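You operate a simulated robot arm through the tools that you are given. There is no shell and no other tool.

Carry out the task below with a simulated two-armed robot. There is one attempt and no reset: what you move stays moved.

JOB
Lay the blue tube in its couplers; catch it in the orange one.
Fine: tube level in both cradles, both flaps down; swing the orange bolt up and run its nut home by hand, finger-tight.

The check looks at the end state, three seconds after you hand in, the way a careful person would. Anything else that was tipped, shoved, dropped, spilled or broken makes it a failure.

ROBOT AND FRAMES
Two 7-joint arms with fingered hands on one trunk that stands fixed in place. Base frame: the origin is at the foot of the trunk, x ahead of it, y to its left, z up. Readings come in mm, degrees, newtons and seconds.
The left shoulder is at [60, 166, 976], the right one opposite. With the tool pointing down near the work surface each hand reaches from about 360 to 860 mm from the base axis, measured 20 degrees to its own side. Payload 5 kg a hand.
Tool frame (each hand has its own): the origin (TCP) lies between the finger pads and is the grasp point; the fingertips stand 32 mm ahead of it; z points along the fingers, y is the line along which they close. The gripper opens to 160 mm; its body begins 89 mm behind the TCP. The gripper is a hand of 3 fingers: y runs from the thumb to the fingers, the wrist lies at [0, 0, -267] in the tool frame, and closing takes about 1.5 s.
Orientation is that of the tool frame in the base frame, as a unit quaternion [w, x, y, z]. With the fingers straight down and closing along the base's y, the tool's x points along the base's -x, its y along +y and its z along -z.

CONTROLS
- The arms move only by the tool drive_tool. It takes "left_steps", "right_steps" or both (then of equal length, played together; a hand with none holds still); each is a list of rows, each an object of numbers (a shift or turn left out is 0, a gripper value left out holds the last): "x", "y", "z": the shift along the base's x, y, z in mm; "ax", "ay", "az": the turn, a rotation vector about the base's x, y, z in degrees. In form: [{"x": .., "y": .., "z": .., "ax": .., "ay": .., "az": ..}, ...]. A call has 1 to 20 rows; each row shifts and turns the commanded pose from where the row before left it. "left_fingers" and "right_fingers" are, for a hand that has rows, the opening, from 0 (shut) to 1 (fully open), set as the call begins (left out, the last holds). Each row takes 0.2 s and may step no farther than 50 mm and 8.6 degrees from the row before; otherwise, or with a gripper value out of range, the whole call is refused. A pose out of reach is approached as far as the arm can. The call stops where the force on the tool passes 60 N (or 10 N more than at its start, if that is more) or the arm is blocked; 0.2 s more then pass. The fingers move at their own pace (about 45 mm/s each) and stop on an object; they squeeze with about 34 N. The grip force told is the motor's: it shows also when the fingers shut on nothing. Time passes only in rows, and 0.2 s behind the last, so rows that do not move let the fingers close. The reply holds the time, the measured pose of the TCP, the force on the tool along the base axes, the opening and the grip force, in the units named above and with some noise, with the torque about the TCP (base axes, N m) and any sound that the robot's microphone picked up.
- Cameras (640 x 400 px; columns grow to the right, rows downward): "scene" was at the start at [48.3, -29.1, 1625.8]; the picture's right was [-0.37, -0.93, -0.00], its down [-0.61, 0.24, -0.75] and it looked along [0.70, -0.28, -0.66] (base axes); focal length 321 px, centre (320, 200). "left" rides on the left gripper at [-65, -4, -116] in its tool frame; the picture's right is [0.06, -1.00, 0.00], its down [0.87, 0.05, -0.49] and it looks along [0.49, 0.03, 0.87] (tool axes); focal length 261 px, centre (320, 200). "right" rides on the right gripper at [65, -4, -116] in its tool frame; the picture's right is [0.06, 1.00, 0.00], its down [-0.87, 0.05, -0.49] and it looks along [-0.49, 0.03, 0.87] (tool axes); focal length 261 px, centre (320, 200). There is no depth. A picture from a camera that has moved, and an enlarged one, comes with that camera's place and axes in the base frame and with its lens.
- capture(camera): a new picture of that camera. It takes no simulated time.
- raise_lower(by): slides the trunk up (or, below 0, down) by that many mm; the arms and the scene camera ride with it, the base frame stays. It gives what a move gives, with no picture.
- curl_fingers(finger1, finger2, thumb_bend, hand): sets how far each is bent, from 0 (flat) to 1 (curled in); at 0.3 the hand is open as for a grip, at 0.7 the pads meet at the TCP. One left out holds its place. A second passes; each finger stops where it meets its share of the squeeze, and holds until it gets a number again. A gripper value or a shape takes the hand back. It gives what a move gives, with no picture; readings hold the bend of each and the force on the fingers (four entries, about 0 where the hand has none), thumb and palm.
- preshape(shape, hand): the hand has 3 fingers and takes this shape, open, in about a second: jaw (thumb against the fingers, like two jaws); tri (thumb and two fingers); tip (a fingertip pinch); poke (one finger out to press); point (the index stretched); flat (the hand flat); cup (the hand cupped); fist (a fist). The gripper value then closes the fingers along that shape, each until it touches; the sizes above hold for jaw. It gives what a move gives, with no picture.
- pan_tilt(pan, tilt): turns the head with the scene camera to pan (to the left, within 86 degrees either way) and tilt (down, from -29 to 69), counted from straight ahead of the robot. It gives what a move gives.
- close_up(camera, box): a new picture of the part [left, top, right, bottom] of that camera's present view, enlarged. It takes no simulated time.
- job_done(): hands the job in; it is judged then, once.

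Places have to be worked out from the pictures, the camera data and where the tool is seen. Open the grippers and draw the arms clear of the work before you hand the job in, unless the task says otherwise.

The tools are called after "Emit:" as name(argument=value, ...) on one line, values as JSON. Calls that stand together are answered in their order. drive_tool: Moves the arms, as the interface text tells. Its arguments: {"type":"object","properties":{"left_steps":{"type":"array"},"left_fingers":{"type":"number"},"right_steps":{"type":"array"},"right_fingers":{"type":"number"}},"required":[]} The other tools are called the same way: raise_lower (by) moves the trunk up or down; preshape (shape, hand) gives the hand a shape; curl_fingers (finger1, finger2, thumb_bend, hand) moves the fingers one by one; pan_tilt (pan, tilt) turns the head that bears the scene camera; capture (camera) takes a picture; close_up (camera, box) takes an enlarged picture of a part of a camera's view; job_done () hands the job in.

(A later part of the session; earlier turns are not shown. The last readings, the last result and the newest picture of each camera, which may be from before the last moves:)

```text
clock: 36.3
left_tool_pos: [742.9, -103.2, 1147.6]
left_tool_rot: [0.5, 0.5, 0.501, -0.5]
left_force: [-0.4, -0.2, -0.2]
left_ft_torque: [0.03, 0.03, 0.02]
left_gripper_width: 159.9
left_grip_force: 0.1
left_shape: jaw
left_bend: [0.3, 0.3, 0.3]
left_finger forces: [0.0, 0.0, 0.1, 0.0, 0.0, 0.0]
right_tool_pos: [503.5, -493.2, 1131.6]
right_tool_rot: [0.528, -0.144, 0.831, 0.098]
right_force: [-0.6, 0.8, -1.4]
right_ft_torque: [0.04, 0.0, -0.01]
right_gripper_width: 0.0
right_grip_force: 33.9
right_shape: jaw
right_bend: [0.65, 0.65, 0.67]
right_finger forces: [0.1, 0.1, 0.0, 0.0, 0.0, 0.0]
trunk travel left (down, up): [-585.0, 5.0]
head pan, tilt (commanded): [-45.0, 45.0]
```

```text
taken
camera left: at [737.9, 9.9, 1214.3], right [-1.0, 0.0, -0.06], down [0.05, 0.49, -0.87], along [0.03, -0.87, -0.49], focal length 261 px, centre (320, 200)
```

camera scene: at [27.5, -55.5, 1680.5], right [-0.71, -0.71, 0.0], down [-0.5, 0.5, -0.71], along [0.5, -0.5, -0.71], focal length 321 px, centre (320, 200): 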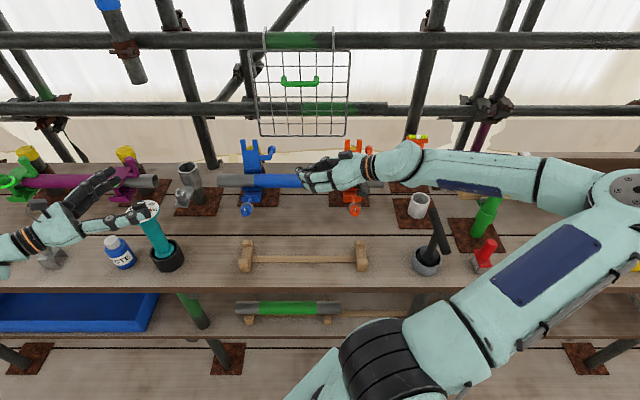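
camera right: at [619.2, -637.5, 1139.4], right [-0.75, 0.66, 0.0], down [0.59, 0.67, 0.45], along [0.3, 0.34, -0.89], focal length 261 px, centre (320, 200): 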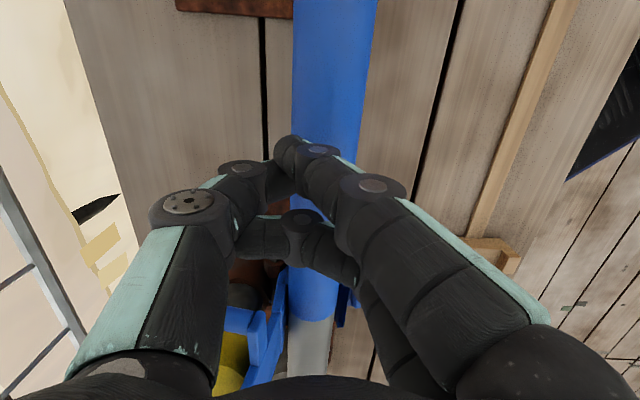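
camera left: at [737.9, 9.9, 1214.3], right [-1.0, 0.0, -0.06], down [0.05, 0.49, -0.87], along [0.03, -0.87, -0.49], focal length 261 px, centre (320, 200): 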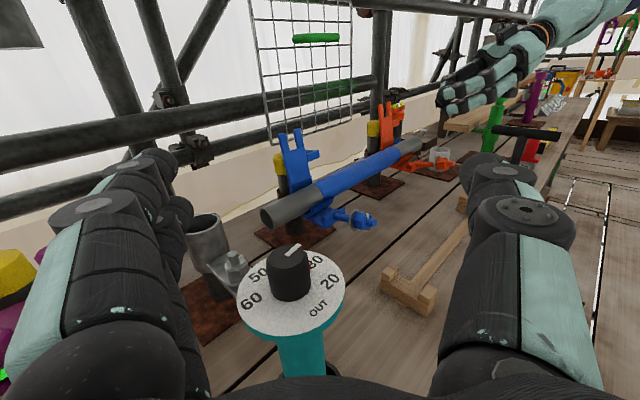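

The tool axis is as planned (left-forward, 25° down). The flap leans back on the yellow-capped post, so the best handle is the stem with its knob on the right of the flap: lifting it from below swings the flap over. I tilt the beak down another 15° and advance to a waypoint right of the blue flap, well above the tube.

Emit:
drive_tool(right_steps=[{"ax": -2.58, "ay": 7.03}, {"x": 20, "y": -12, "ax": -2.58, "ay": 7.03}, {"x": 31, "y": -18}, {"x": 31, "y": -18, "z": -5}, {"x": 31, "y": -18, "z": -5}, {"x": 31, "y": -18, "z": -5}, {"x": 31, "y": -17, "z": -5}, {}])

Emit:
capture(camera="scene")

Emit:
capture(camera="left")

```text
clock: 38.1
left_tool_pos: [743.2, -104.9, 1148.2]
left_tool_rot: [0.5, 0.501, 0.499, -0.5]
left_force: [-0.7, -0.3, 0.2]
left_ft_torque: [-0.02, 0.05, 0.05]
left_gripper_width: 159.8
left_grip_force: 0.1
left_shape: jaw
left_bend: [0.3, 0.3, 0.3]
left_finger forces: [0.1, 0.0, 0.0, 0.0, 0.1, 0.0]
right_tool_pos: [676.8, -594.2, 1111.2]
right_tool_rot: [0.415, -0.154, 0.893, 0.077]
right_force: [-0.4, -0.2, 0.5]
right_ft_torque: [-0.01, 0.03, 0.0]
right_gripper_width: 0.0
right_grip_force: 34.3
right_shape: jaw
right_bend: [0.65, 0.65, 0.67]
right_finger forces: [0.0, 0.1, 0.1, 0.0, 0.0, 0.1]
trunk travel left (down, up): [-585.0, 5.0]
head pan, tilt (commanded): [-45.0, 45.0]
```

```text
taken
camera scene: at [27.0, -55.7, 1680.5], right [-0.71, -0.71, 0.0], down [-0.5, 0.5, -0.71], along [0.5, -0.5, -0.71], focal length 321 px, centre (320, 200)
```

scene: 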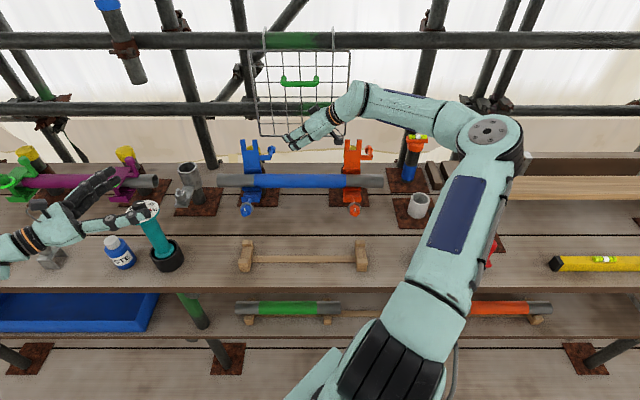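

```text
taken
camera left: at [737.6, 9.6, 1214.6], right [-1.0, 0.0, -0.06], down [0.06, 0.49, -0.87], along [0.03, -0.87, -0.49], focal length 261 px, centre (320, 200)
```

left: 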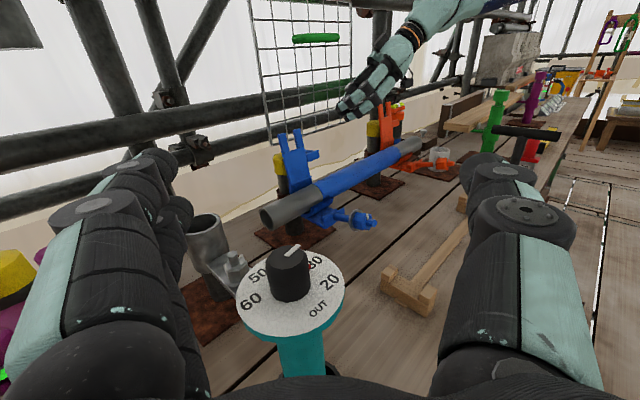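

Now the whole tube is in view in both couplers. I zoom in to check seating, and to see the beak's position relative to the blue stem.

Emit:
close_up(camera="scene", box=[210, 95, 390, 225])

Emit:
close_up(camera="left", box=[250, 70, 430, 240])

Emit:
close_up(camera="scene", box=[235, 130, 285, 220])

Emit:
close_up(camera="scene", box=[335, 130, 385, 220])

```text
3.08 times, centred on (300, 160) of scene
camera zoom: at [27.0, -55.7, 1680.5], right [-0.71, -0.71, 0.0], down [-0.5, 0.5, -0.71], along [0.5, -0.5, -0.71], focal length 988 px, centre (382, 323)
```

zoom: 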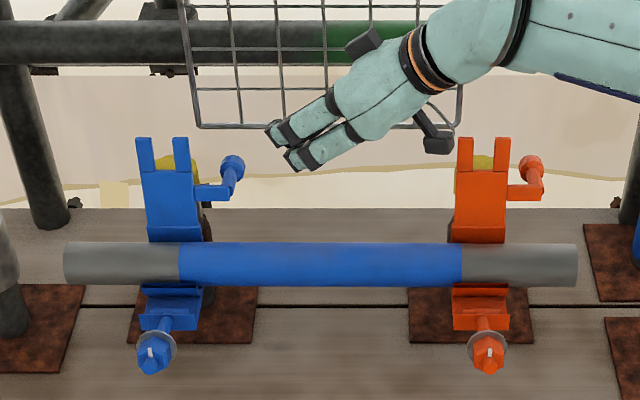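

```text
2.35 times, centred on (340, 155) of left
camera zoom: at [737.6, 9.6, 1214.6], right [-1.0, 0.0, -0.06], down [0.06, 0.49, -0.87], along [0.03, -0.87, -0.49], focal length 613 px, centre (273, 306)
```

zoom: 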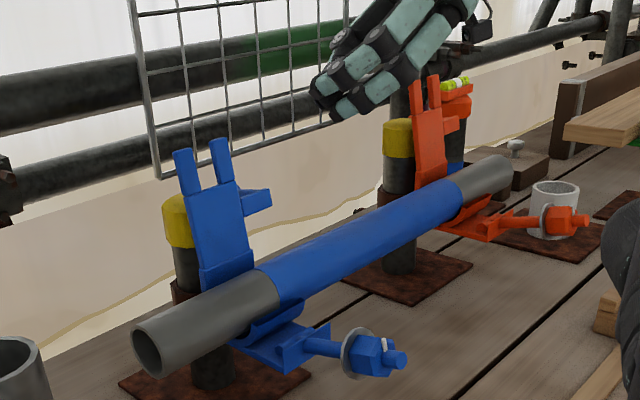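

```text
4.44 times, centred on (260, 175) of scene
camera zoom: at [27.0, -55.7, 1680.5], right [-0.71, -0.71, 0.0], down [-0.5, 0.5, -0.71], along [0.5, -0.5, -0.71], focal length 1428 px, centre (587, 311)
```

zoom: 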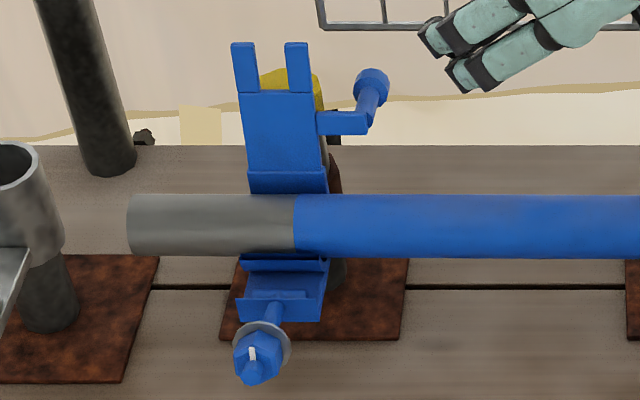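

```text
4.44 times, centred on (360, 175) of scene
camera zoom: at [27.0, -55.7, 1680.5], right [-0.71, -0.71, 0.0], down [-0.5, 0.5, -0.71], along [0.5, -0.5, -0.71], focal length 1428 px, centre (142, 311)
```

zoom: 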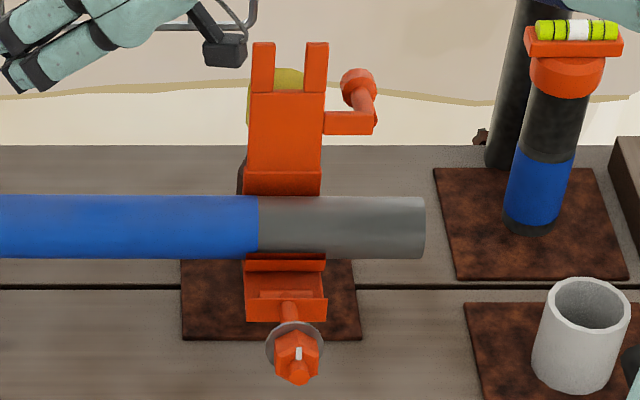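

The tube sits symmetric and level in both couplers. From the pictures, the blue knob is near u≈−149, v≈972, z≈1017, with its stem running back from the flap. I take the beak down behind the tube, to the right of the stem, and stop short of it.

Emit:
drive_tool(right_steps=[{"x": 30, "y": -7.7, "z": -28}, {"x": 30, "y": -7.7, "z": -28}, {"z": -30}, {"z": -30}, {"z": -30}, {}])

Emit:
close_up(camera="scene", box=[210, 95, 390, 225])

Emit:
close_up(camera="left", box=[250, 70, 430, 240])

```text
clock: 39.5
left_tool_pos: [742.6, -105.1, 1149.1]
left_tool_rot: [0.5, 0.5, 0.499, -0.5]
left_force: [0.2, -0.8, 0.5]
left_ft_torque: [0.03, 0.0, 0.0]
left_gripper_width: 159.7
left_grip_force: 0.1
left_shape: jaw
left_bend: [0.3, 0.3, 0.3]
left_finger forces: [0.1, 0.0, 0.0, 0.0, 0.0, 0.1]
right_tool_pos: [738.6, -610.9, 970.0]
right_tool_rot: [0.417, -0.154, 0.893, 0.076]
right_force: [2.4, -3.5, 17.9]
right_ft_torque: [0.62, 0.86, 0.1]
right_gripper_width: 0.0
right_grip_force: 33.8
right_shape: jaw
right_bend: [0.65, 0.65, 0.67]
right_finger forces: [18.0, 0.0, 0.1, 0.1, 0.0, 0.1]
trunk travel left (down, up): [-585.0, 5.0]
head pan, tilt (commanded): [-45.0, 45.0]
```

```text
3.08 times, centred on (300, 160) of scene
camera zoom: at [26.7, -55.1, 1680.8], right [-0.71, -0.71, 0.0], down [-0.5, 0.5, -0.71], along [0.5, -0.5, -0.71], focal length 988 px, centre (382, 323)
```

zoom: 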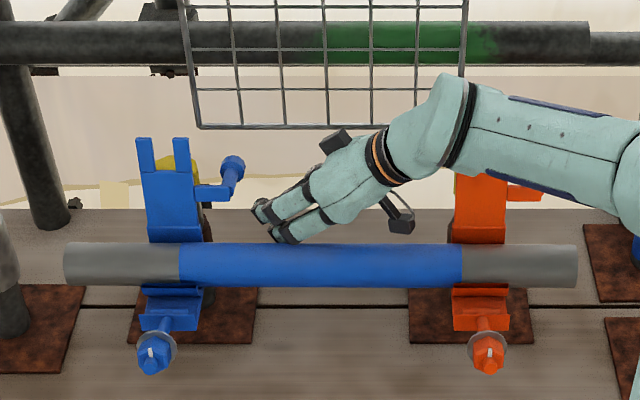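

```text
2.35 times, centred on (340, 155) of left
camera zoom: at [737.4, 10.0, 1215.0], right [-1.0, 0.0, -0.06], down [0.06, 0.49, -0.87], along [0.03, -0.87, -0.49], focal length 613 px, centre (273, 306)
```

zoom: 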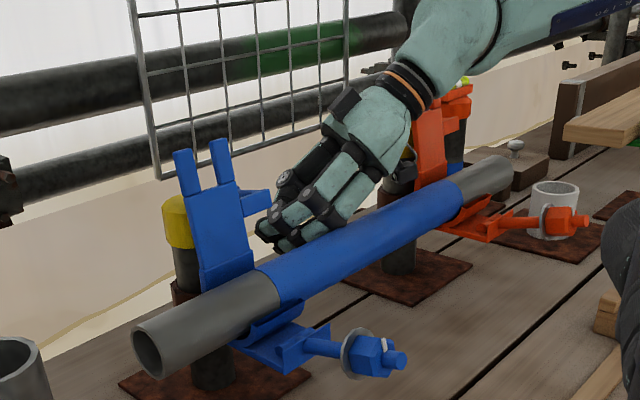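

The beak touched the tube top with a finger knuckle (18 N up), without displacing anything. I back straight up at once and change plan: straddle the flap's top from above with the thumb behind it and the fingers in front.

Emit:
drive_tool(right_steps=[{"z": 15}, {"z": 25}, {"z": 35}, {"z": 40}, {"z": 40}, {"z": 15}, {}])

Emit:
close_up(camera="scene", box=[210, 95, 390, 225])

```text
clock: 41.1
left_tool_pos: [743.1, -105.3, 1147.7]
left_tool_rot: [0.5, 0.5, 0.499, -0.5]
left_force: [-0.8, 0.9, 0.3]
left_ft_torque: [-0.01, -0.02, 0.04]
left_gripper_width: 159.9
left_grip_force: 0.0
left_shape: jaw
left_bend: [0.3, 0.3, 0.3]
left_finger forces: [0.0, 0.1, 0.0, 0.0, 0.0, 0.0]
right_tool_pos: [737.8, -610.2, 1138.0]
right_tool_rot: [0.415, -0.155, 0.893, 0.078]
right_force: [0.2, -0.3, 0.8]
right_ft_torque: [0.03, -0.02, -0.01]
right_gripper_width: 0.0
right_grip_force: 34.0
right_shape: jaw
right_bend: [0.65, 0.65, 0.67]
right_finger forces: [0.0, 0.0, 0.0, 0.0, 0.1, 0.0]
trunk travel left (down, up): [-585.0, 5.0]
head pan, tilt (commanded): [-45.0, 45.0]
```

```text
3.08 times, centred on (300, 160) of scene
camera zoom: at [27.7, -56.0, 1680.4], right [-0.71, -0.71, 0.0], down [-0.5, 0.5, -0.71], along [0.5, -0.5, -0.71], focal length 988 px, centre (382, 323)
```

zoom: 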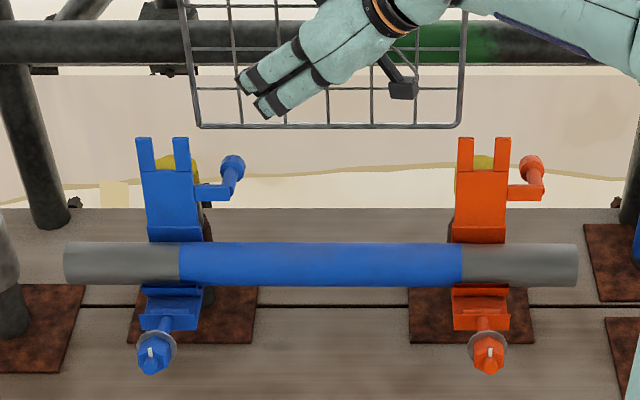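

The tube and couplers are unchanged. I move the hand over the blue flap at z≈1145, with the jaw opened to about 90 mm.

Emit:
drive_tool(right_steps=[{"x": 15.1, "y": 33.5, "z": 2}, {"x": 15.1, "y": 33.5, "z": 2}, {"x": 15.1, "y": 33.5, "z": 3}, {}, {}, {}], right_fingers=0.56)

Emit:
close_up(camera="scene", box=[190, 85, 330, 205])

Emit:
close_up(camera="left", box=[230, 60, 410, 230])

Emit:
capture(camera="right")

```text
clock: 42.5
left_tool_pos: [742.9, -104.4, 1148.7]
left_tool_rot: [0.5, 0.501, 0.499, -0.501]
left_force: [-0.1, 0.4, -0.1]
left_ft_torque: [0.05, 0.01, 0.02]
left_gripper_width: 159.8
left_grip_force: 0.0
left_shape: jaw
left_bend: [0.3, 0.3, 0.3]
left_finger forces: [0.0, 0.0, 0.0, 0.1, 0.1, 0.0]
right_tool_pos: [785.0, -508.9, 1143.6]
right_tool_rot: [0.414, -0.156, 0.893, 0.079]
right_force: [0.0, -0.7, 0.0]
right_ft_torque: [-0.01, 0.01, -0.02]
right_gripper_width: 89.5
right_grip_force: 0.1
right_shape: jaw
right_bend: [0.72, 0.72, 0.7]
right_finger forces: [0.0, 0.0, 0.1, 0.0, 0.0, 0.0]
trunk travel left (down, up): [-585.0, 5.0]
head pan, tilt (commanded): [-45.0, 45.0]
```

```text
3.33 times, centred on (260, 145) of scene
camera zoom: at [27.7, -56.1, 1680.4], right [-0.71, -0.71, 0.0], down [-0.5, 0.5, -0.71], along [0.5, -0.5, -0.71], focal length 1071 px, centre (520, 383)
```

zoom: 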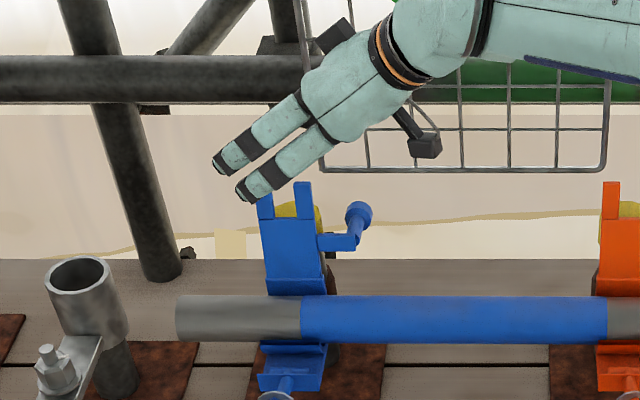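

```text
2.35 times, centred on (320, 145) of left
camera zoom: at [738.1, 9.3, 1214.2], right [-1.0, 0.0, -0.06], down [0.05, 0.49, -0.87], along [0.03, -0.87, -0.49], focal length 613 px, centre (320, 329)
```

zoom: 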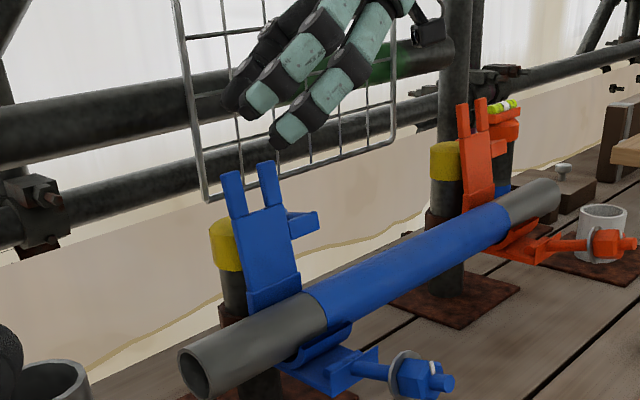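

```text
taken
camera right: at [663.3, -558.7, 1168.0], right [-0.38, 0.93, -0.04], down [0.16, 0.1, 0.98], along [0.91, 0.37, -0.19], focal length 261 px, centre (320, 200)
```

right: 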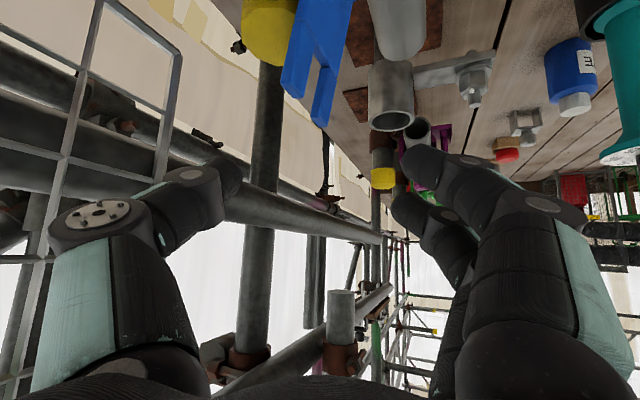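

The right camera shows the fork right in the gap between thumb (behind) and fingers (in front). I lower about 58 mm so that they straddle the flap's prongs.

Emit:
drive_tool(right_steps=[{"z": -15}, {"z": -15}, {"z": -15}, {"z": -13}, {}])

Emit:
close_up(camera="scene", box=[190, 85, 330, 205])

Emit:
close_up(camera="left", box=[230, 60, 410, 230])

Emit:
capture(camera="right")

```text
clock: 43.7
left_tool_pos: [743.1, -105.3, 1147.7]
left_tool_rot: [-0.5, -0.5, -0.5, 0.5]
left_force: [0.3, -0.3, 0.1]
left_ft_torque: [0.02, 0.02, -0.02]
left_gripper_width: 160.0
left_grip_force: 0.1
left_shape: jaw
left_bend: [0.3, 0.3, 0.3]
left_finger forces: [0.0, 0.1, 0.0, 0.0, 0.1, 0.1]
right_tool_pos: [783.7, -508.1, 1084.3]
right_tool_rot: [0.415, -0.154, 0.893, 0.078]
right_force: [0.5, 0.0, -0.3]
right_ft_torque: [0.02, 0.01, -0.01]
right_gripper_width: 89.4
right_grip_force: 0.1
right_shape: jaw
right_bend: [0.72, 0.72, 0.7]
right_finger forces: [0.0, 0.0, 0.0, 0.0, 0.0, 0.0]
trunk travel left (down, up): [-585.0, 5.0]
head pan, tilt (commanded): [-45.0, 45.0]
```

```text
3.33 times, centred on (260, 145) of scene
camera zoom: at [27.7, -55.9, 1680.4], right [-0.71, -0.71, 0.0], down [-0.5, 0.5, -0.71], along [0.5, -0.5, -0.71], focal length 1071 px, centre (520, 383)
```

zoom: 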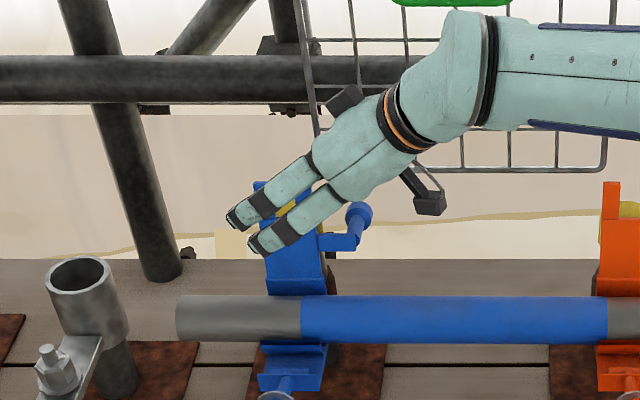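

```text
2.35 times, centred on (320, 145) of left
camera zoom: at [738.1, 9.6, 1214.2], right [-1.0, 0.0, -0.06], down [0.05, 0.49, -0.87], along [0.03, -0.87, -0.49], focal length 613 px, centre (320, 329)
```

zoom: 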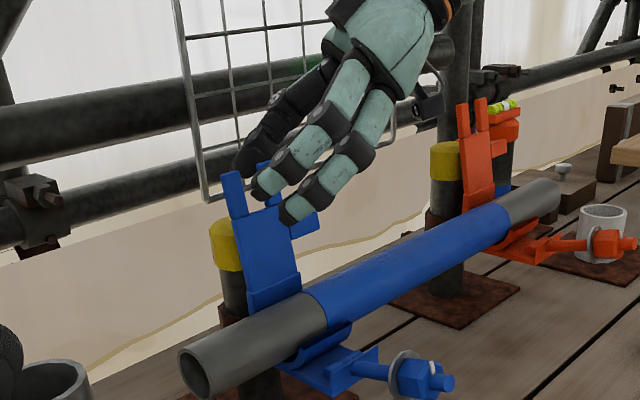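

```text
taken
camera right: at [662.0, -558.4, 1108.8], right [-0.38, 0.93, -0.04], down [0.16, 0.1, 0.98], along [0.91, 0.37, -0.19], focal length 261 px, centre (320, 200)
```

right: 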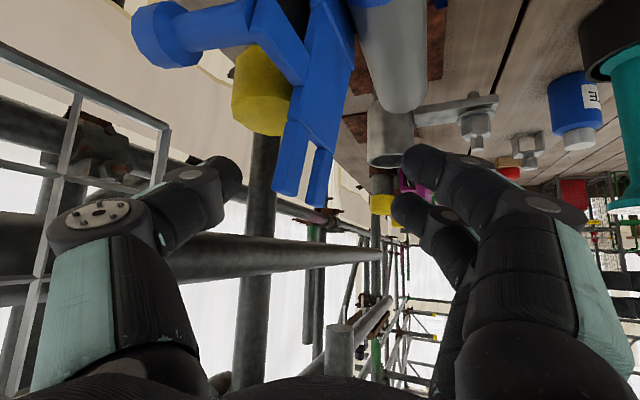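

The fork is well straddled. I lower another 10 mm for better engagement, then draw the hand slowly toward the robot so the thumb pulls the flap forward.

Emit:
drive_tool(right_steps=[{"z": -10}, {"x": -5, "y": 5}, {"x": -5, "y": 5}, {"x": -5, "y": 5}, {"x": -5, "y": 5}, {}])

Emit:
capture(camera="right")

Emit:
close_up(camera="left", box=[230, 60, 410, 230])

```text
clock: 45.1
left_tool_pos: [742.3, -105.0, 1149.0]
left_tool_rot: [-0.5, -0.5, -0.5, 0.5]
left_force: [1.5, 0.1, 0.5]
left_ft_torque: [0.02, -0.01, 0.04]
left_gripper_width: 159.9
left_grip_force: 0.0
left_shape: jaw
left_bend: [0.3, 0.3, 0.3]
left_finger forces: [0.1, 0.1, 0.1, 0.0, 0.1, 0.0]
right_tool_pos: [763.4, -487.6, 1075.3]
right_tool_rot: [0.415, -0.154, 0.894, 0.076]
right_force: [-0.3, 0.4, 0.0]
right_ft_torque: [-0.01, -0.01, 0.02]
right_gripper_width: 89.3
right_grip_force: 0.2
right_shape: jaw
right_bend: [0.72, 0.72, 0.7]
right_finger forces: [0.0, 0.1, 0.1, 0.1, 0.0, 0.0]
trunk travel left (down, up): [-585.0, 5.0]
head pan, tilt (commanded): [-45.0, 45.0]
```

```text
taken
camera right: at [642.4, -536.9, 1098.5], right [-0.38, 0.93, -0.04], down [0.16, 0.1, 0.98], along [0.91, 0.37, -0.19], focal length 261 px, centre (320, 200)
```

right: 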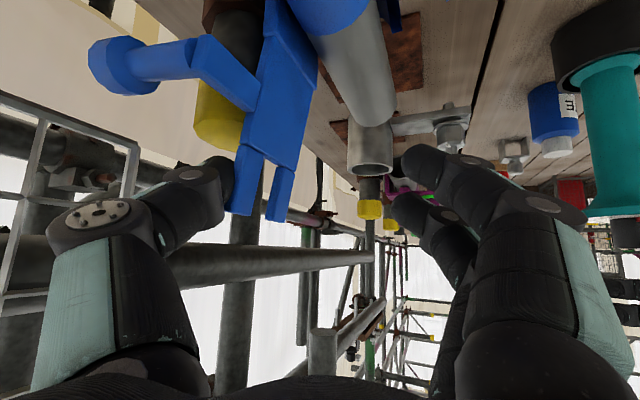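

```text
2.35 times, centred on (320, 145) of left
camera zoom: at [738.2, 9.5, 1214.1], right [-1.0, 0.0, -0.06], down [0.05, 0.49, -0.87], along [0.03, -0.87, -0.49], focal length 613 px, centre (320, 329)
```

zoom: 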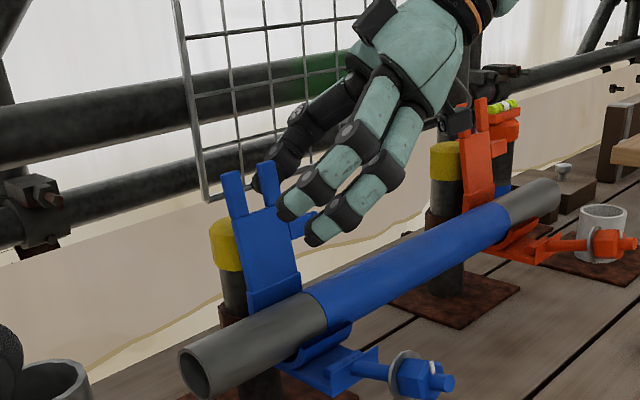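

The thumb is now just behind the prong. I keep pulling in small steps and watch the force.

Emit:
drive_tool(right_steps=[{"x": -4, "y": 4}, {"x": -4, "y": 4}, {"x": -4, "y": 4}, {}])

Emit:
capture(camera="right")

Emit:
close_up(camera="left", box=[230, 60, 410, 230])

```text
clock: 46.1
left_tool_pos: [743.3, -104.8, 1148.2]
left_tool_rot: [0.5, 0.5, 0.5, -0.5]
left_force: [-0.4, -0.2, 0.3]
left_ft_torque: [0.02, -0.03, 0.03]
left_gripper_width: 159.9
left_grip_force: 0.0
left_shape: jaw
left_bend: [0.3, 0.3, 0.3]
left_finger forces: [0.0, 0.0, 0.0, 0.0, 0.0, 0.0]
right_tool_pos: [751.3, -477.6, 1074.7]
right_tool_rot: [0.414, -0.154, 0.894, 0.077]
right_force: [-0.3, -0.2, 0.6]
right_ft_torque: [0.01, 0.02, 0.02]
right_gripper_width: 89.1
right_grip_force: 0.1
right_shape: jaw
right_bend: [0.72, 0.72, 0.7]
right_finger forces: [0.0, 0.1, 0.1, 0.0, 0.0, 0.0]
trunk travel left (down, up): [-585.0, 5.0]
head pan, tilt (commanded): [-45.0, 45.0]
```

```text
taken
camera right: at [630.3, -526.3, 1099.0], right [-0.38, 0.93, -0.04], down [0.16, 0.1, 0.98], along [0.91, 0.37, -0.19], focal length 261 px, centre (320, 200)
```

right: 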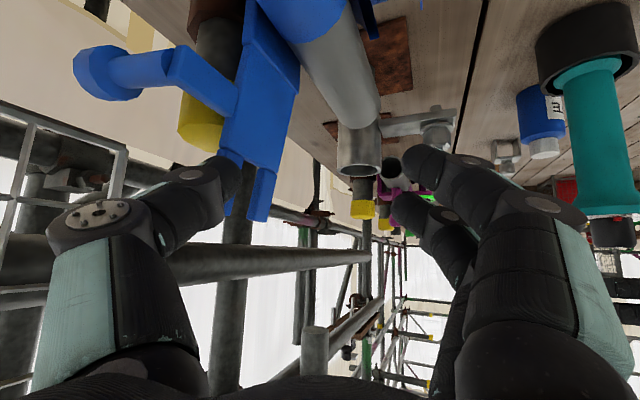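

```text
2.35 times, centred on (320, 145) of left
camera zoom: at [738.2, 9.5, 1214.1], right [-1.0, 0.0, -0.06], down [0.05, 0.49, -0.87], along [0.03, -0.87, -0.49], focal length 613 px, centre (320, 329)
```

zoom: 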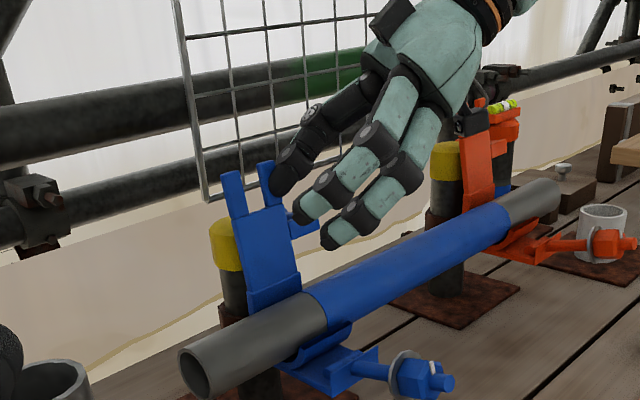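

The thumb slipped past the right side of the prong without touching it (its tip is only at u≈−190). I go back behind the flap the same way, shift 26 mm further left, and pull again.

Emit:
drive_tool(right_steps=[{"x": 8, "y": -8}, {"x": 8, "y": -8}, {"x": 8, "y": -8}, {"x": 8, "y": -8}, {"x": 4, "y": -4}, {"x": 9.2, "y": 9.2}, {"x": 9.2, "y": 9.2}, {}])

Emit:
capture(camera="right")

Emit:
close_up(camera="left", box=[230, 60, 410, 230])

```text
clock: 47.9
left_tool_pos: [743.2, -105.7, 1148.6]
left_tool_rot: [0.5, 0.5, 0.5, -0.5]
left_force: [-0.3, 0.2, 0.1]
left_ft_torque: [0.03, 0.03, 0.0]
left_gripper_width: 159.7
left_grip_force: 0.0
left_shape: jaw
left_bend: [0.3, 0.3, 0.3]
left_finger forces: [0.0, 0.0, 0.0, 0.0, 0.0, 0.0]
right_tool_pos: [805.2, -494.0, 1074.2]
right_tool_rot: [0.415, -0.155, 0.894, 0.077]
right_force: [0.9, 0.4, -0.8]
right_ft_torque: [-0.02, 0.03, 0.02]
right_gripper_width: 89.2
right_grip_force: 0.1
right_shape: jaw
right_bend: [0.72, 0.72, 0.7]
right_finger forces: [0.0, 0.0, 0.0, 0.0, 0.0, 0.0]
trunk travel left (down, up): [-585.0, 5.0]
head pan, tilt (commanded): [-45.0, 45.0]
```

```text
taken
camera right: at [684.1, -543.8, 1098.9], right [-0.38, 0.93, -0.04], down [0.16, 0.1, 0.98], along [0.91, 0.36, -0.19], focal length 261 px, centre (320, 200)
```

right: 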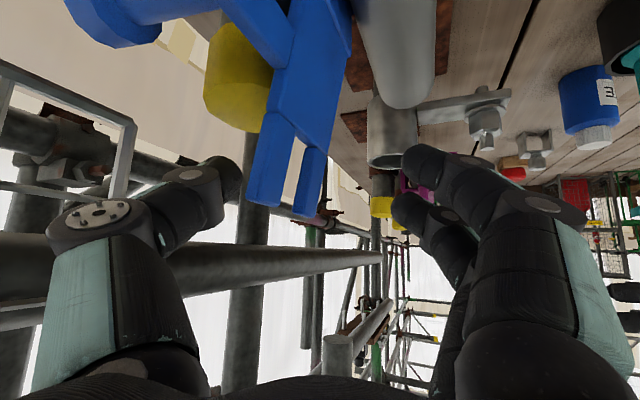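

```text
2.35 times, centred on (320, 145) of left
camera zoom: at [738.0, 9.4, 1214.3], right [-1.0, 0.0, -0.06], down [0.05, 0.49, -0.87], along [0.03, -0.87, -0.49], focal length 613 px, centre (320, 329)
```

zoom: 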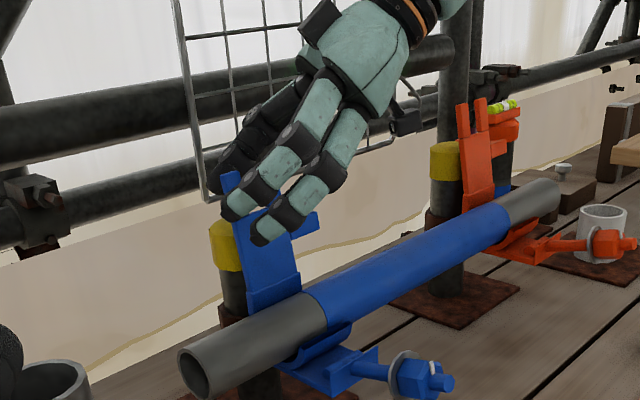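

The thumb now reaches fully behind both prongs. I pull toward the robot in 5 mm steps.

Emit:
drive_tool(right_steps=[{"x": -4, "y": 4}, {"x": -4, "y": 4}, {"x": -4, "y": 4}, {"x": -4, "y": 4}, {"x": -4, "y": 4}, {"x": -4, "y": 4}, {}])

Emit:
capture(camera="right")

Emit:
close_up(camera="left", box=[230, 60, 410, 230])

```text
clock: 49.5
left_tool_pos: [742.1, -104.3, 1148.7]
left_tool_rot: [0.499, 0.501, 0.499, -0.501]
left_force: [-0.4, -0.9, 0.3]
left_ft_torque: [-0.03, -0.01, 0.01]
left_gripper_width: 159.8
left_grip_force: 0.1
left_shape: jaw
left_bend: [0.3, 0.3, 0.3]
left_finger forces: [0.0, 0.0, 0.0, 0.0, 0.0, 0.1]
right_tool_pos: [782.3, -471.1, 1074.3]
right_tool_rot: [0.415, -0.155, 0.893, 0.078]
right_force: [0.6, -0.2, 0.1]
right_ft_torque: [0.0, 0.0, 0.02]
right_gripper_width: 89.6
right_grip_force: 0.1
right_shape: jaw
right_bend: [0.72, 0.72, 0.7]
right_finger forces: [0.0, 0.1, 0.0, 0.0, 0.0, 0.0]
trunk travel left (down, up): [-585.0, 5.0]
head pan, tilt (commanded): [-45.0, 45.0]
```

```text
taken
camera right: at [660.3, -520.1, 1098.3], right [-0.38, 0.93, -0.04], down [0.16, 0.1, 0.98], along [0.91, 0.36, -0.19], focal length 261 px, centre (320, 200)
```

right: 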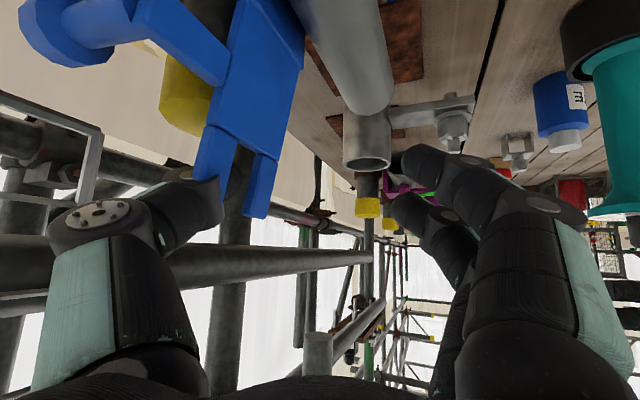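

```text
2.35 times, centred on (320, 145) of left
camera zoom: at [738.2, 9.5, 1214.1], right [-1.0, 0.0, -0.06], down [0.05, 0.49, -0.87], along [0.03, -0.87, -0.49], focal length 613 px, centre (320, 329)
```

zoom: 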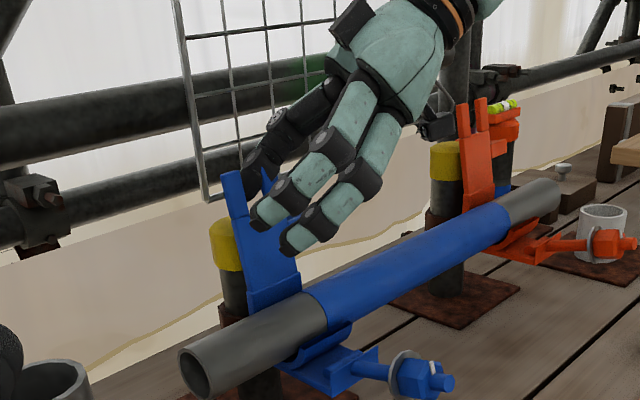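

Now the prong covers the thumb tip in the right view, so the thumb is behind it. I keep pulling.

Emit:
drive_tool(right_steps=[{"x": -4, "y": 4}, {"x": -4, "y": 4}, {"x": -4, "y": 4}, {"x": -4, "y": 4}, {}])

Emit:
capture(camera="right")

Emit:
close_up(camera="left", box=[230, 60, 410, 230])

```text
clock: 50.7
left_tool_pos: [742.0, -105.3, 1148.4]
left_tool_rot: [0.5, 0.5, 0.501, -0.499]
left_force: [0.3, 0.6, -0.6]
left_ft_torque: [-0.01, 0.01, -0.02]
left_gripper_width: 160.0
left_grip_force: 0.1
left_shape: jaw
left_bend: [0.3, 0.3, 0.3]
left_finger forces: [0.0, 0.0, 0.1, 0.1, 0.0, 0.0]
right_tool_pos: [765.5, -454.7, 1073.4]
right_tool_rot: [0.415, -0.154, 0.894, 0.077]
right_force: [0.8, -0.2, 0.2]
right_ft_torque: [-0.01, -0.01, 0.03]
right_gripper_width: 89.3
right_grip_force: 0.1
right_shape: jaw
right_bend: [0.72, 0.72, 0.7]
right_finger forces: [0.0, 0.0, 0.0, 0.0, 0.0, 0.1]
trunk travel left (down, up): [-585.0, 5.0]
head pan, tilt (commanded): [-45.0, 45.0]
```

```text
taken
camera right: at [644.4, -503.3, 1098.1], right [-0.38, 0.93, -0.04], down [0.16, 0.1, 0.98], along [0.91, 0.37, -0.19], focal length 261 px, centre (320, 200)
```

right: 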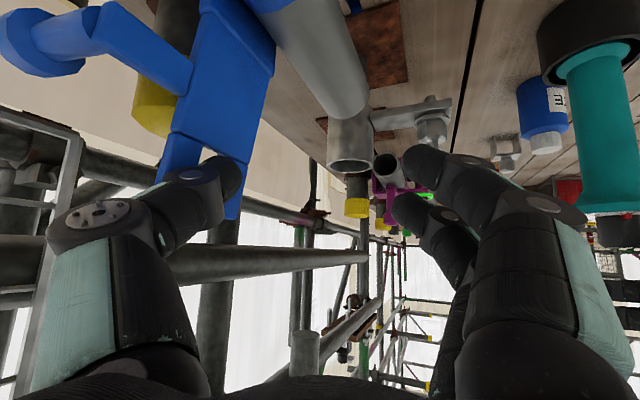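

```text
2.35 times, centred on (320, 145) of left
camera zoom: at [738.2, 9.5, 1214.1], right [-1.0, 0.0, -0.06], down [0.05, 0.49, -0.87], along [0.03, -0.87, -0.49], focal length 613 px, centre (320, 329)
```

zoom: 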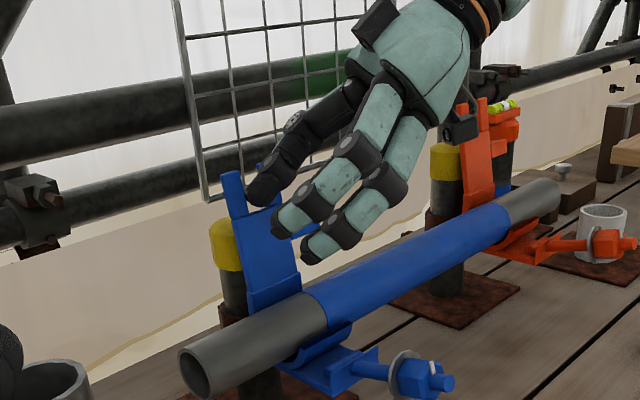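

The thumb passed over/through the slot because it slopes too steeply, and the flap has not moved. I lift out, go back behind, and flatten the hand (tilt 40°→15°) so that the thumb lies parallel to the flap.

Emit:
drive_tool(right_steps=[{"z": 20}, {"z": 25}, {"x": 12, "y": -12}, {"x": 12, "y": -12}, {"x": 12, "y": -12}, {"ax": 2.85, "ay": -7.83, "az": -0.1}, {"ax": 2.85, "ay": -7.83, "az": -0.1}, {"ax": 2.85, "ay": -7.83, "az": -0.1}, {"x": 6, "y": 6}, {}])

Emit:
capture(camera="right")

Emit:
close_up(camera="left", box=[230, 60, 410, 230])

Emit:
close_up(camera="scene", box=[190, 85, 330, 205])

```text
clock: 52.9
left_tool_pos: [741.8, -106.1, 1148.5]
left_tool_rot: [0.5, 0.5, 0.5, -0.5]
left_force: [-0.1, -0.3, -0.2]
left_ft_torque: [-0.01, -0.01, 0.01]
left_gripper_width: 159.9
left_grip_force: 0.1
left_shape: jaw
left_bend: [0.3, 0.3, 0.3]
left_finger forces: [0.1, 0.0, 0.0, 0.0, 0.1, 0.0]
right_tool_pos: [808.3, -484.5, 1118.7]
right_tool_rot: [0.599, -0.133, 0.782, 0.108]
right_force: [-0.9, -0.4, 0.4]
right_ft_torque: [-0.04, 0.0, 0.04]
right_gripper_width: 89.2
right_grip_force: 0.1
right_shape: jaw
right_bend: [0.72, 0.72, 0.7]
right_finger forces: [0.0, 0.0, 0.0, 0.1, 0.1, 0.1]
trunk travel left (down, up): [-585.0, 5.0]
head pan, tilt (commanded): [-45.0, 45.0]
```

```text
taken
camera right: at [688.2, -532.4, 1085.7], right [-0.35, 0.93, -0.05], down [-0.25, -0.04, 0.97], along [0.9, 0.36, 0.25], focal length 261 px, centre (320, 200)
```

right: 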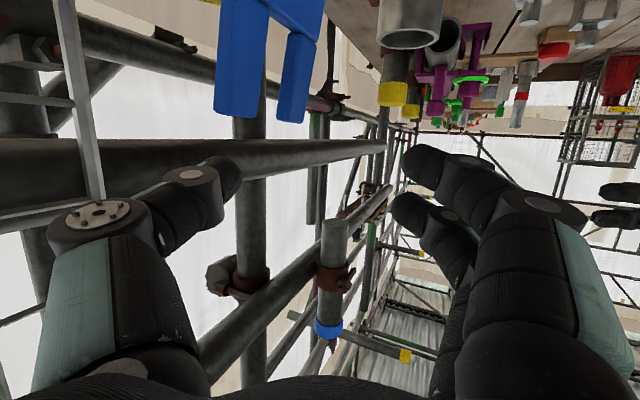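

```text
2.35 times, centred on (320, 145) of left
camera zoom: at [738.0, 8.8, 1214.3], right [-1.0, 0.0, -0.06], down [0.05, 0.49, -0.87], along [0.03, -0.87, -0.49], focal length 613 px, centre (320, 329)
```

zoom: 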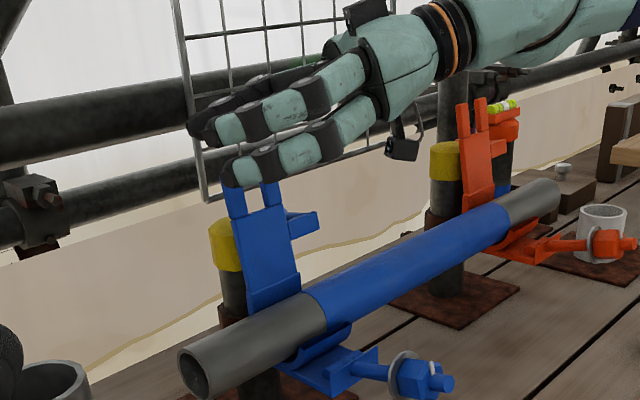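

```text
3.33 times, centred on (260, 145) of scene
camera zoom: at [27.6, -56.5, 1680.4], right [-0.71, -0.71, 0.0], down [-0.5, 0.5, -0.71], along [0.5, -0.5, -0.71], focal length 1071 px, centre (520, 383)
```

zoom: 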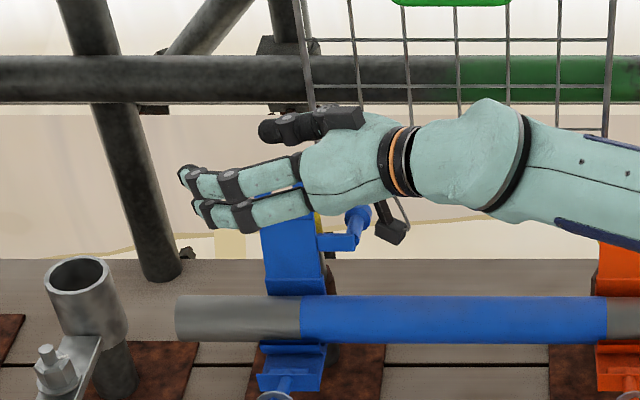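

The hand is now nearly level, with the thumb behind and the fingers in front, above the prongs. I lower 55 mm so the thumb lies behind both prongs.

Emit:
drive_tool(right_steps=[{"z": -14}, {"z": -14}, {"z": -14}, {"z": -13}, {}])

Emit:
capture(camera="right")

Emit:
close_up(camera="scene", box=[190, 85, 330, 205])

```text
clock: 54.1
left_tool_pos: [741.9, -105.7, 1148.5]
left_tool_rot: [0.5, 0.5, 0.5, -0.5]
left_force: [0.5, -0.3, 0.8]
left_ft_torque: [-0.02, -0.01, 0.0]
left_gripper_width: 160.1
left_grip_force: 0.0
left_shape: jaw
left_bend: [0.3, 0.3, 0.3]
left_finger forces: [0.0, 0.1, 0.0, 0.0, 0.0, 0.0]
right_tool_pos: [808.5, -484.8, 1065.1]
right_tool_rot: [0.597, -0.134, 0.783, 0.109]
right_force: [0.0, 0.0, -0.2]
right_ft_torque: [0.04, 0.01, -0.03]
right_gripper_width: 89.1
right_grip_force: 0.1
right_shape: jaw
right_bend: [0.72, 0.72, 0.7]
right_finger forces: [0.0, 0.0, 0.0, 0.0, 0.0, 0.0]
trunk travel left (down, up): [-585.0, 5.0]
head pan, tilt (commanded): [-45.0, 45.0]
```

```text
taken
camera right: at [687.9, -532.7, 1031.9], right [-0.35, 0.93, -0.05], down [-0.25, -0.04, 0.97], along [0.9, 0.36, 0.25], focal length 261 px, centre (320, 200)
```

right: 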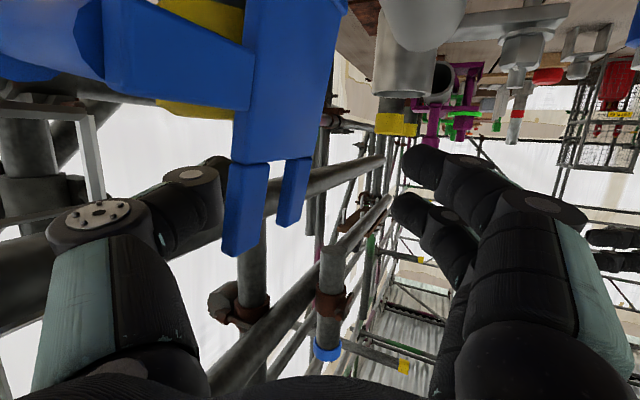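

```text
3.33 times, centred on (260, 145) of scene
camera zoom: at [27.7, -55.8, 1680.4], right [-0.71, -0.71, 0.0], down [-0.5, 0.5, -0.71], along [0.5, -0.5, -0.71], focal length 1071 px, centre (520, 383)
```

zoom: 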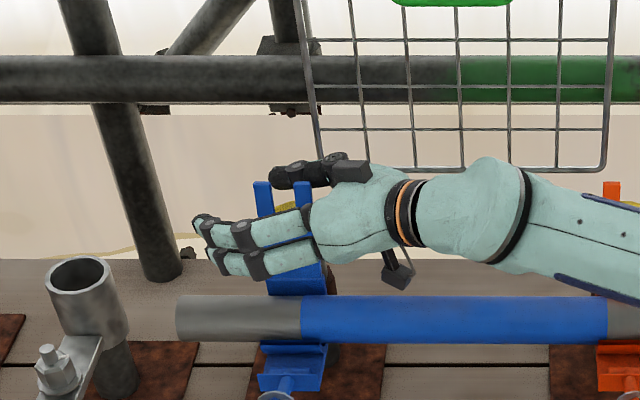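

The thumb now lies level behind both prongs, at mid-prong height. I pull toward the robot again in small steps.

Emit:
drive_tool(right_steps=[{"x": -4, "y": 4}, {"x": -4, "y": 4}, {"x": -4, "y": 4}, {"x": -4, "y": 4}, {"x": -4, "y": 4}, {"x": -4, "y": 4}, {}])

Emit:
capture(camera="right")

Emit:
close_up(camera="left", box=[230, 60, 410, 230])

Emit:
close_up(camera="scene", box=[190, 85, 330, 205])

```text
clock: 55.7
left_tool_pos: [742.5, -105.8, 1148.3]
left_tool_rot: [0.499, 0.501, 0.499, -0.501]
left_force: [-0.3, 0.4, 0.3]
left_ft_torque: [-0.01, 0.01, 0.0]
left_gripper_width: 159.9
left_grip_force: 0.0
left_shape: jaw
left_bend: [0.3, 0.3, 0.3]
left_finger forces: [0.0, 0.1, 0.0, 0.1, 0.1, 0.0]
right_tool_pos: [784.0, -459.1, 1064.4]
right_tool_rot: [0.598, -0.134, 0.782, 0.11]
right_force: [0.5, 0.3, -0.6]
right_ft_torque: [-0.02, -0.05, 0.03]
right_gripper_width: 89.5
right_grip_force: 0.1
right_shape: jaw
right_bend: [0.72, 0.72, 0.7]
right_finger forces: [0.0, 0.1, 0.0, 0.0, 0.0, 0.0]
trunk travel left (down, up): [-585.0, 5.0]
head pan, tilt (commanded): [-45.0, 45.0]
```

```text
taken
camera right: at [663.4, -507.9, 1030.6], right [-0.35, 0.93, -0.05], down [-0.25, -0.04, 0.97], along [0.9, 0.36, 0.25], focal length 261 px, centre (320, 200)
```

right: 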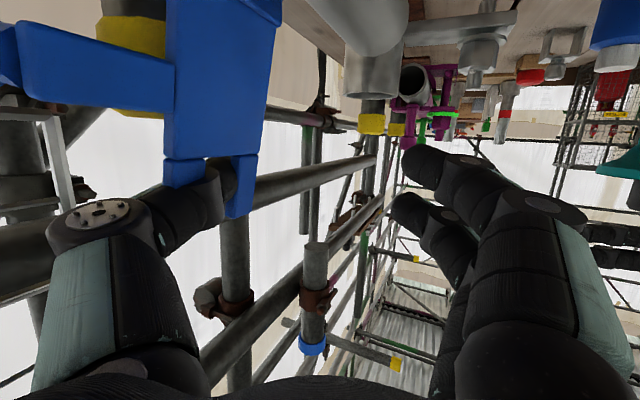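

```text
2.35 times, centred on (320, 145) of left
camera zoom: at [738.2, 9.5, 1214.1], right [-1.0, 0.0, -0.06], down [0.05, 0.49, -0.87], along [0.03, -0.87, -0.49], focal length 613 px, centre (320, 329)
```

zoom: 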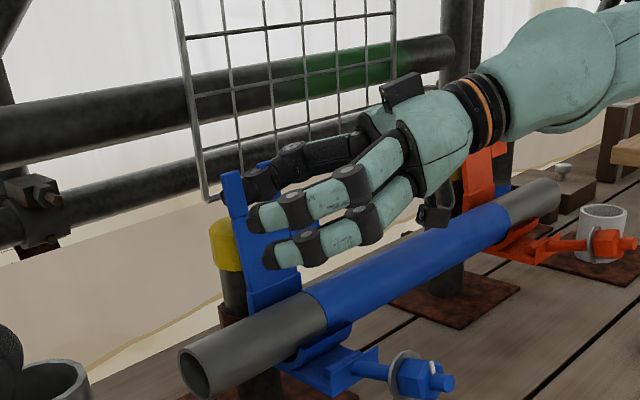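

```text
3.33 times, centred on (260, 145) of scene
camera zoom: at [27.8, -56.0, 1680.4], right [-0.71, -0.71, 0.0], down [-0.5, 0.5, -0.71], along [0.5, -0.5, -0.71], focal length 1071 px, centre (520, 383)
```

zoom: 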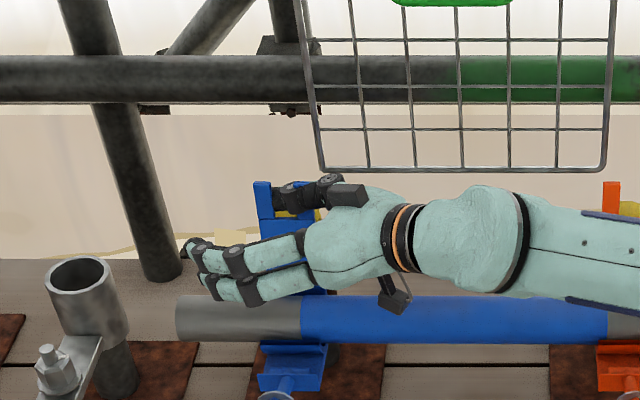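

The thumb seems level with the prongs but no force shows. I look closely at whether it is in front of or behind the fork, and whether the flap moved.

Emit:
close_up(camera="scene", box=[230, 125, 290, 185])

Emit:
close_up(camera="left", box=[270, 110, 340, 180])

Emit:
close_up(camera="right", box=[130, 120, 290, 260])

```text
6.67 times, centred on (260, 155) of scene
camera zoom: at [27.8, -56.0, 1680.4], right [-0.71, -0.71, 0.0], down [-0.5, 0.5, -0.71], along [0.5, -0.5, -0.71], focal length 2141 px, centre (720, 500)
```

zoom: 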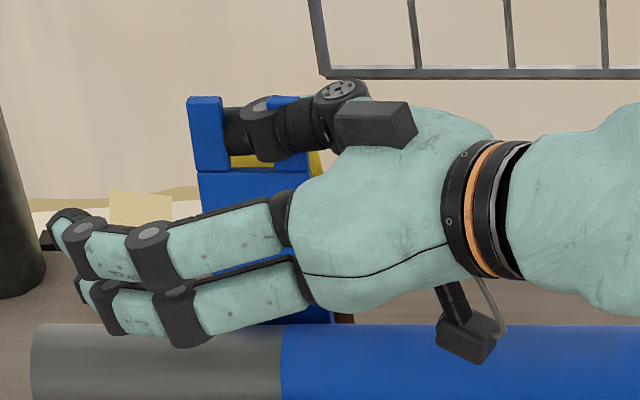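

```text
5.71 times, centred on (305, 145) of left
camera zoom: at [738.2, 9.5, 1214.1], right [-1.0, 0.0, -0.06], down [0.05, 0.49, -0.87], along [0.03, -0.87, -0.49], focal length 1489 px, centre (406, 514)
```

zoom: 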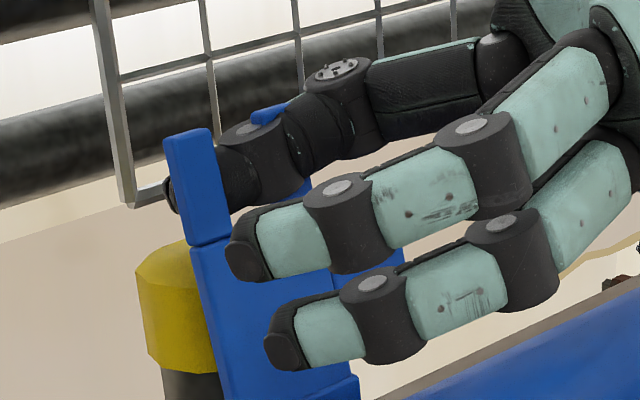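

```text
2.86 times, centred on (210, 190) of right
camera zoom: at [663.4, -507.9, 1030.6], right [-0.35, 0.93, -0.05], down [-0.25, -0.04, 0.97], along [0.9, 0.36, 0.25], focal length 745 px, centre (634, 229)
```

zoom: 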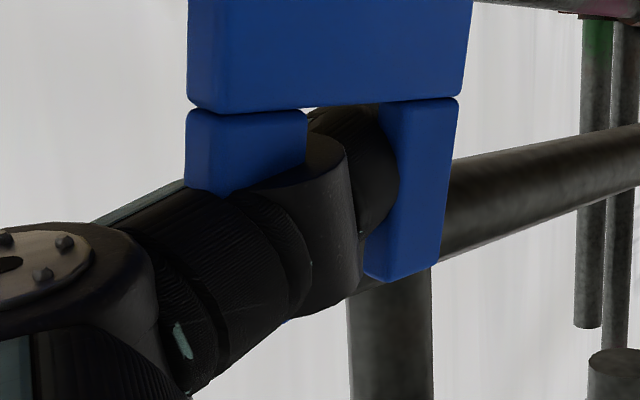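

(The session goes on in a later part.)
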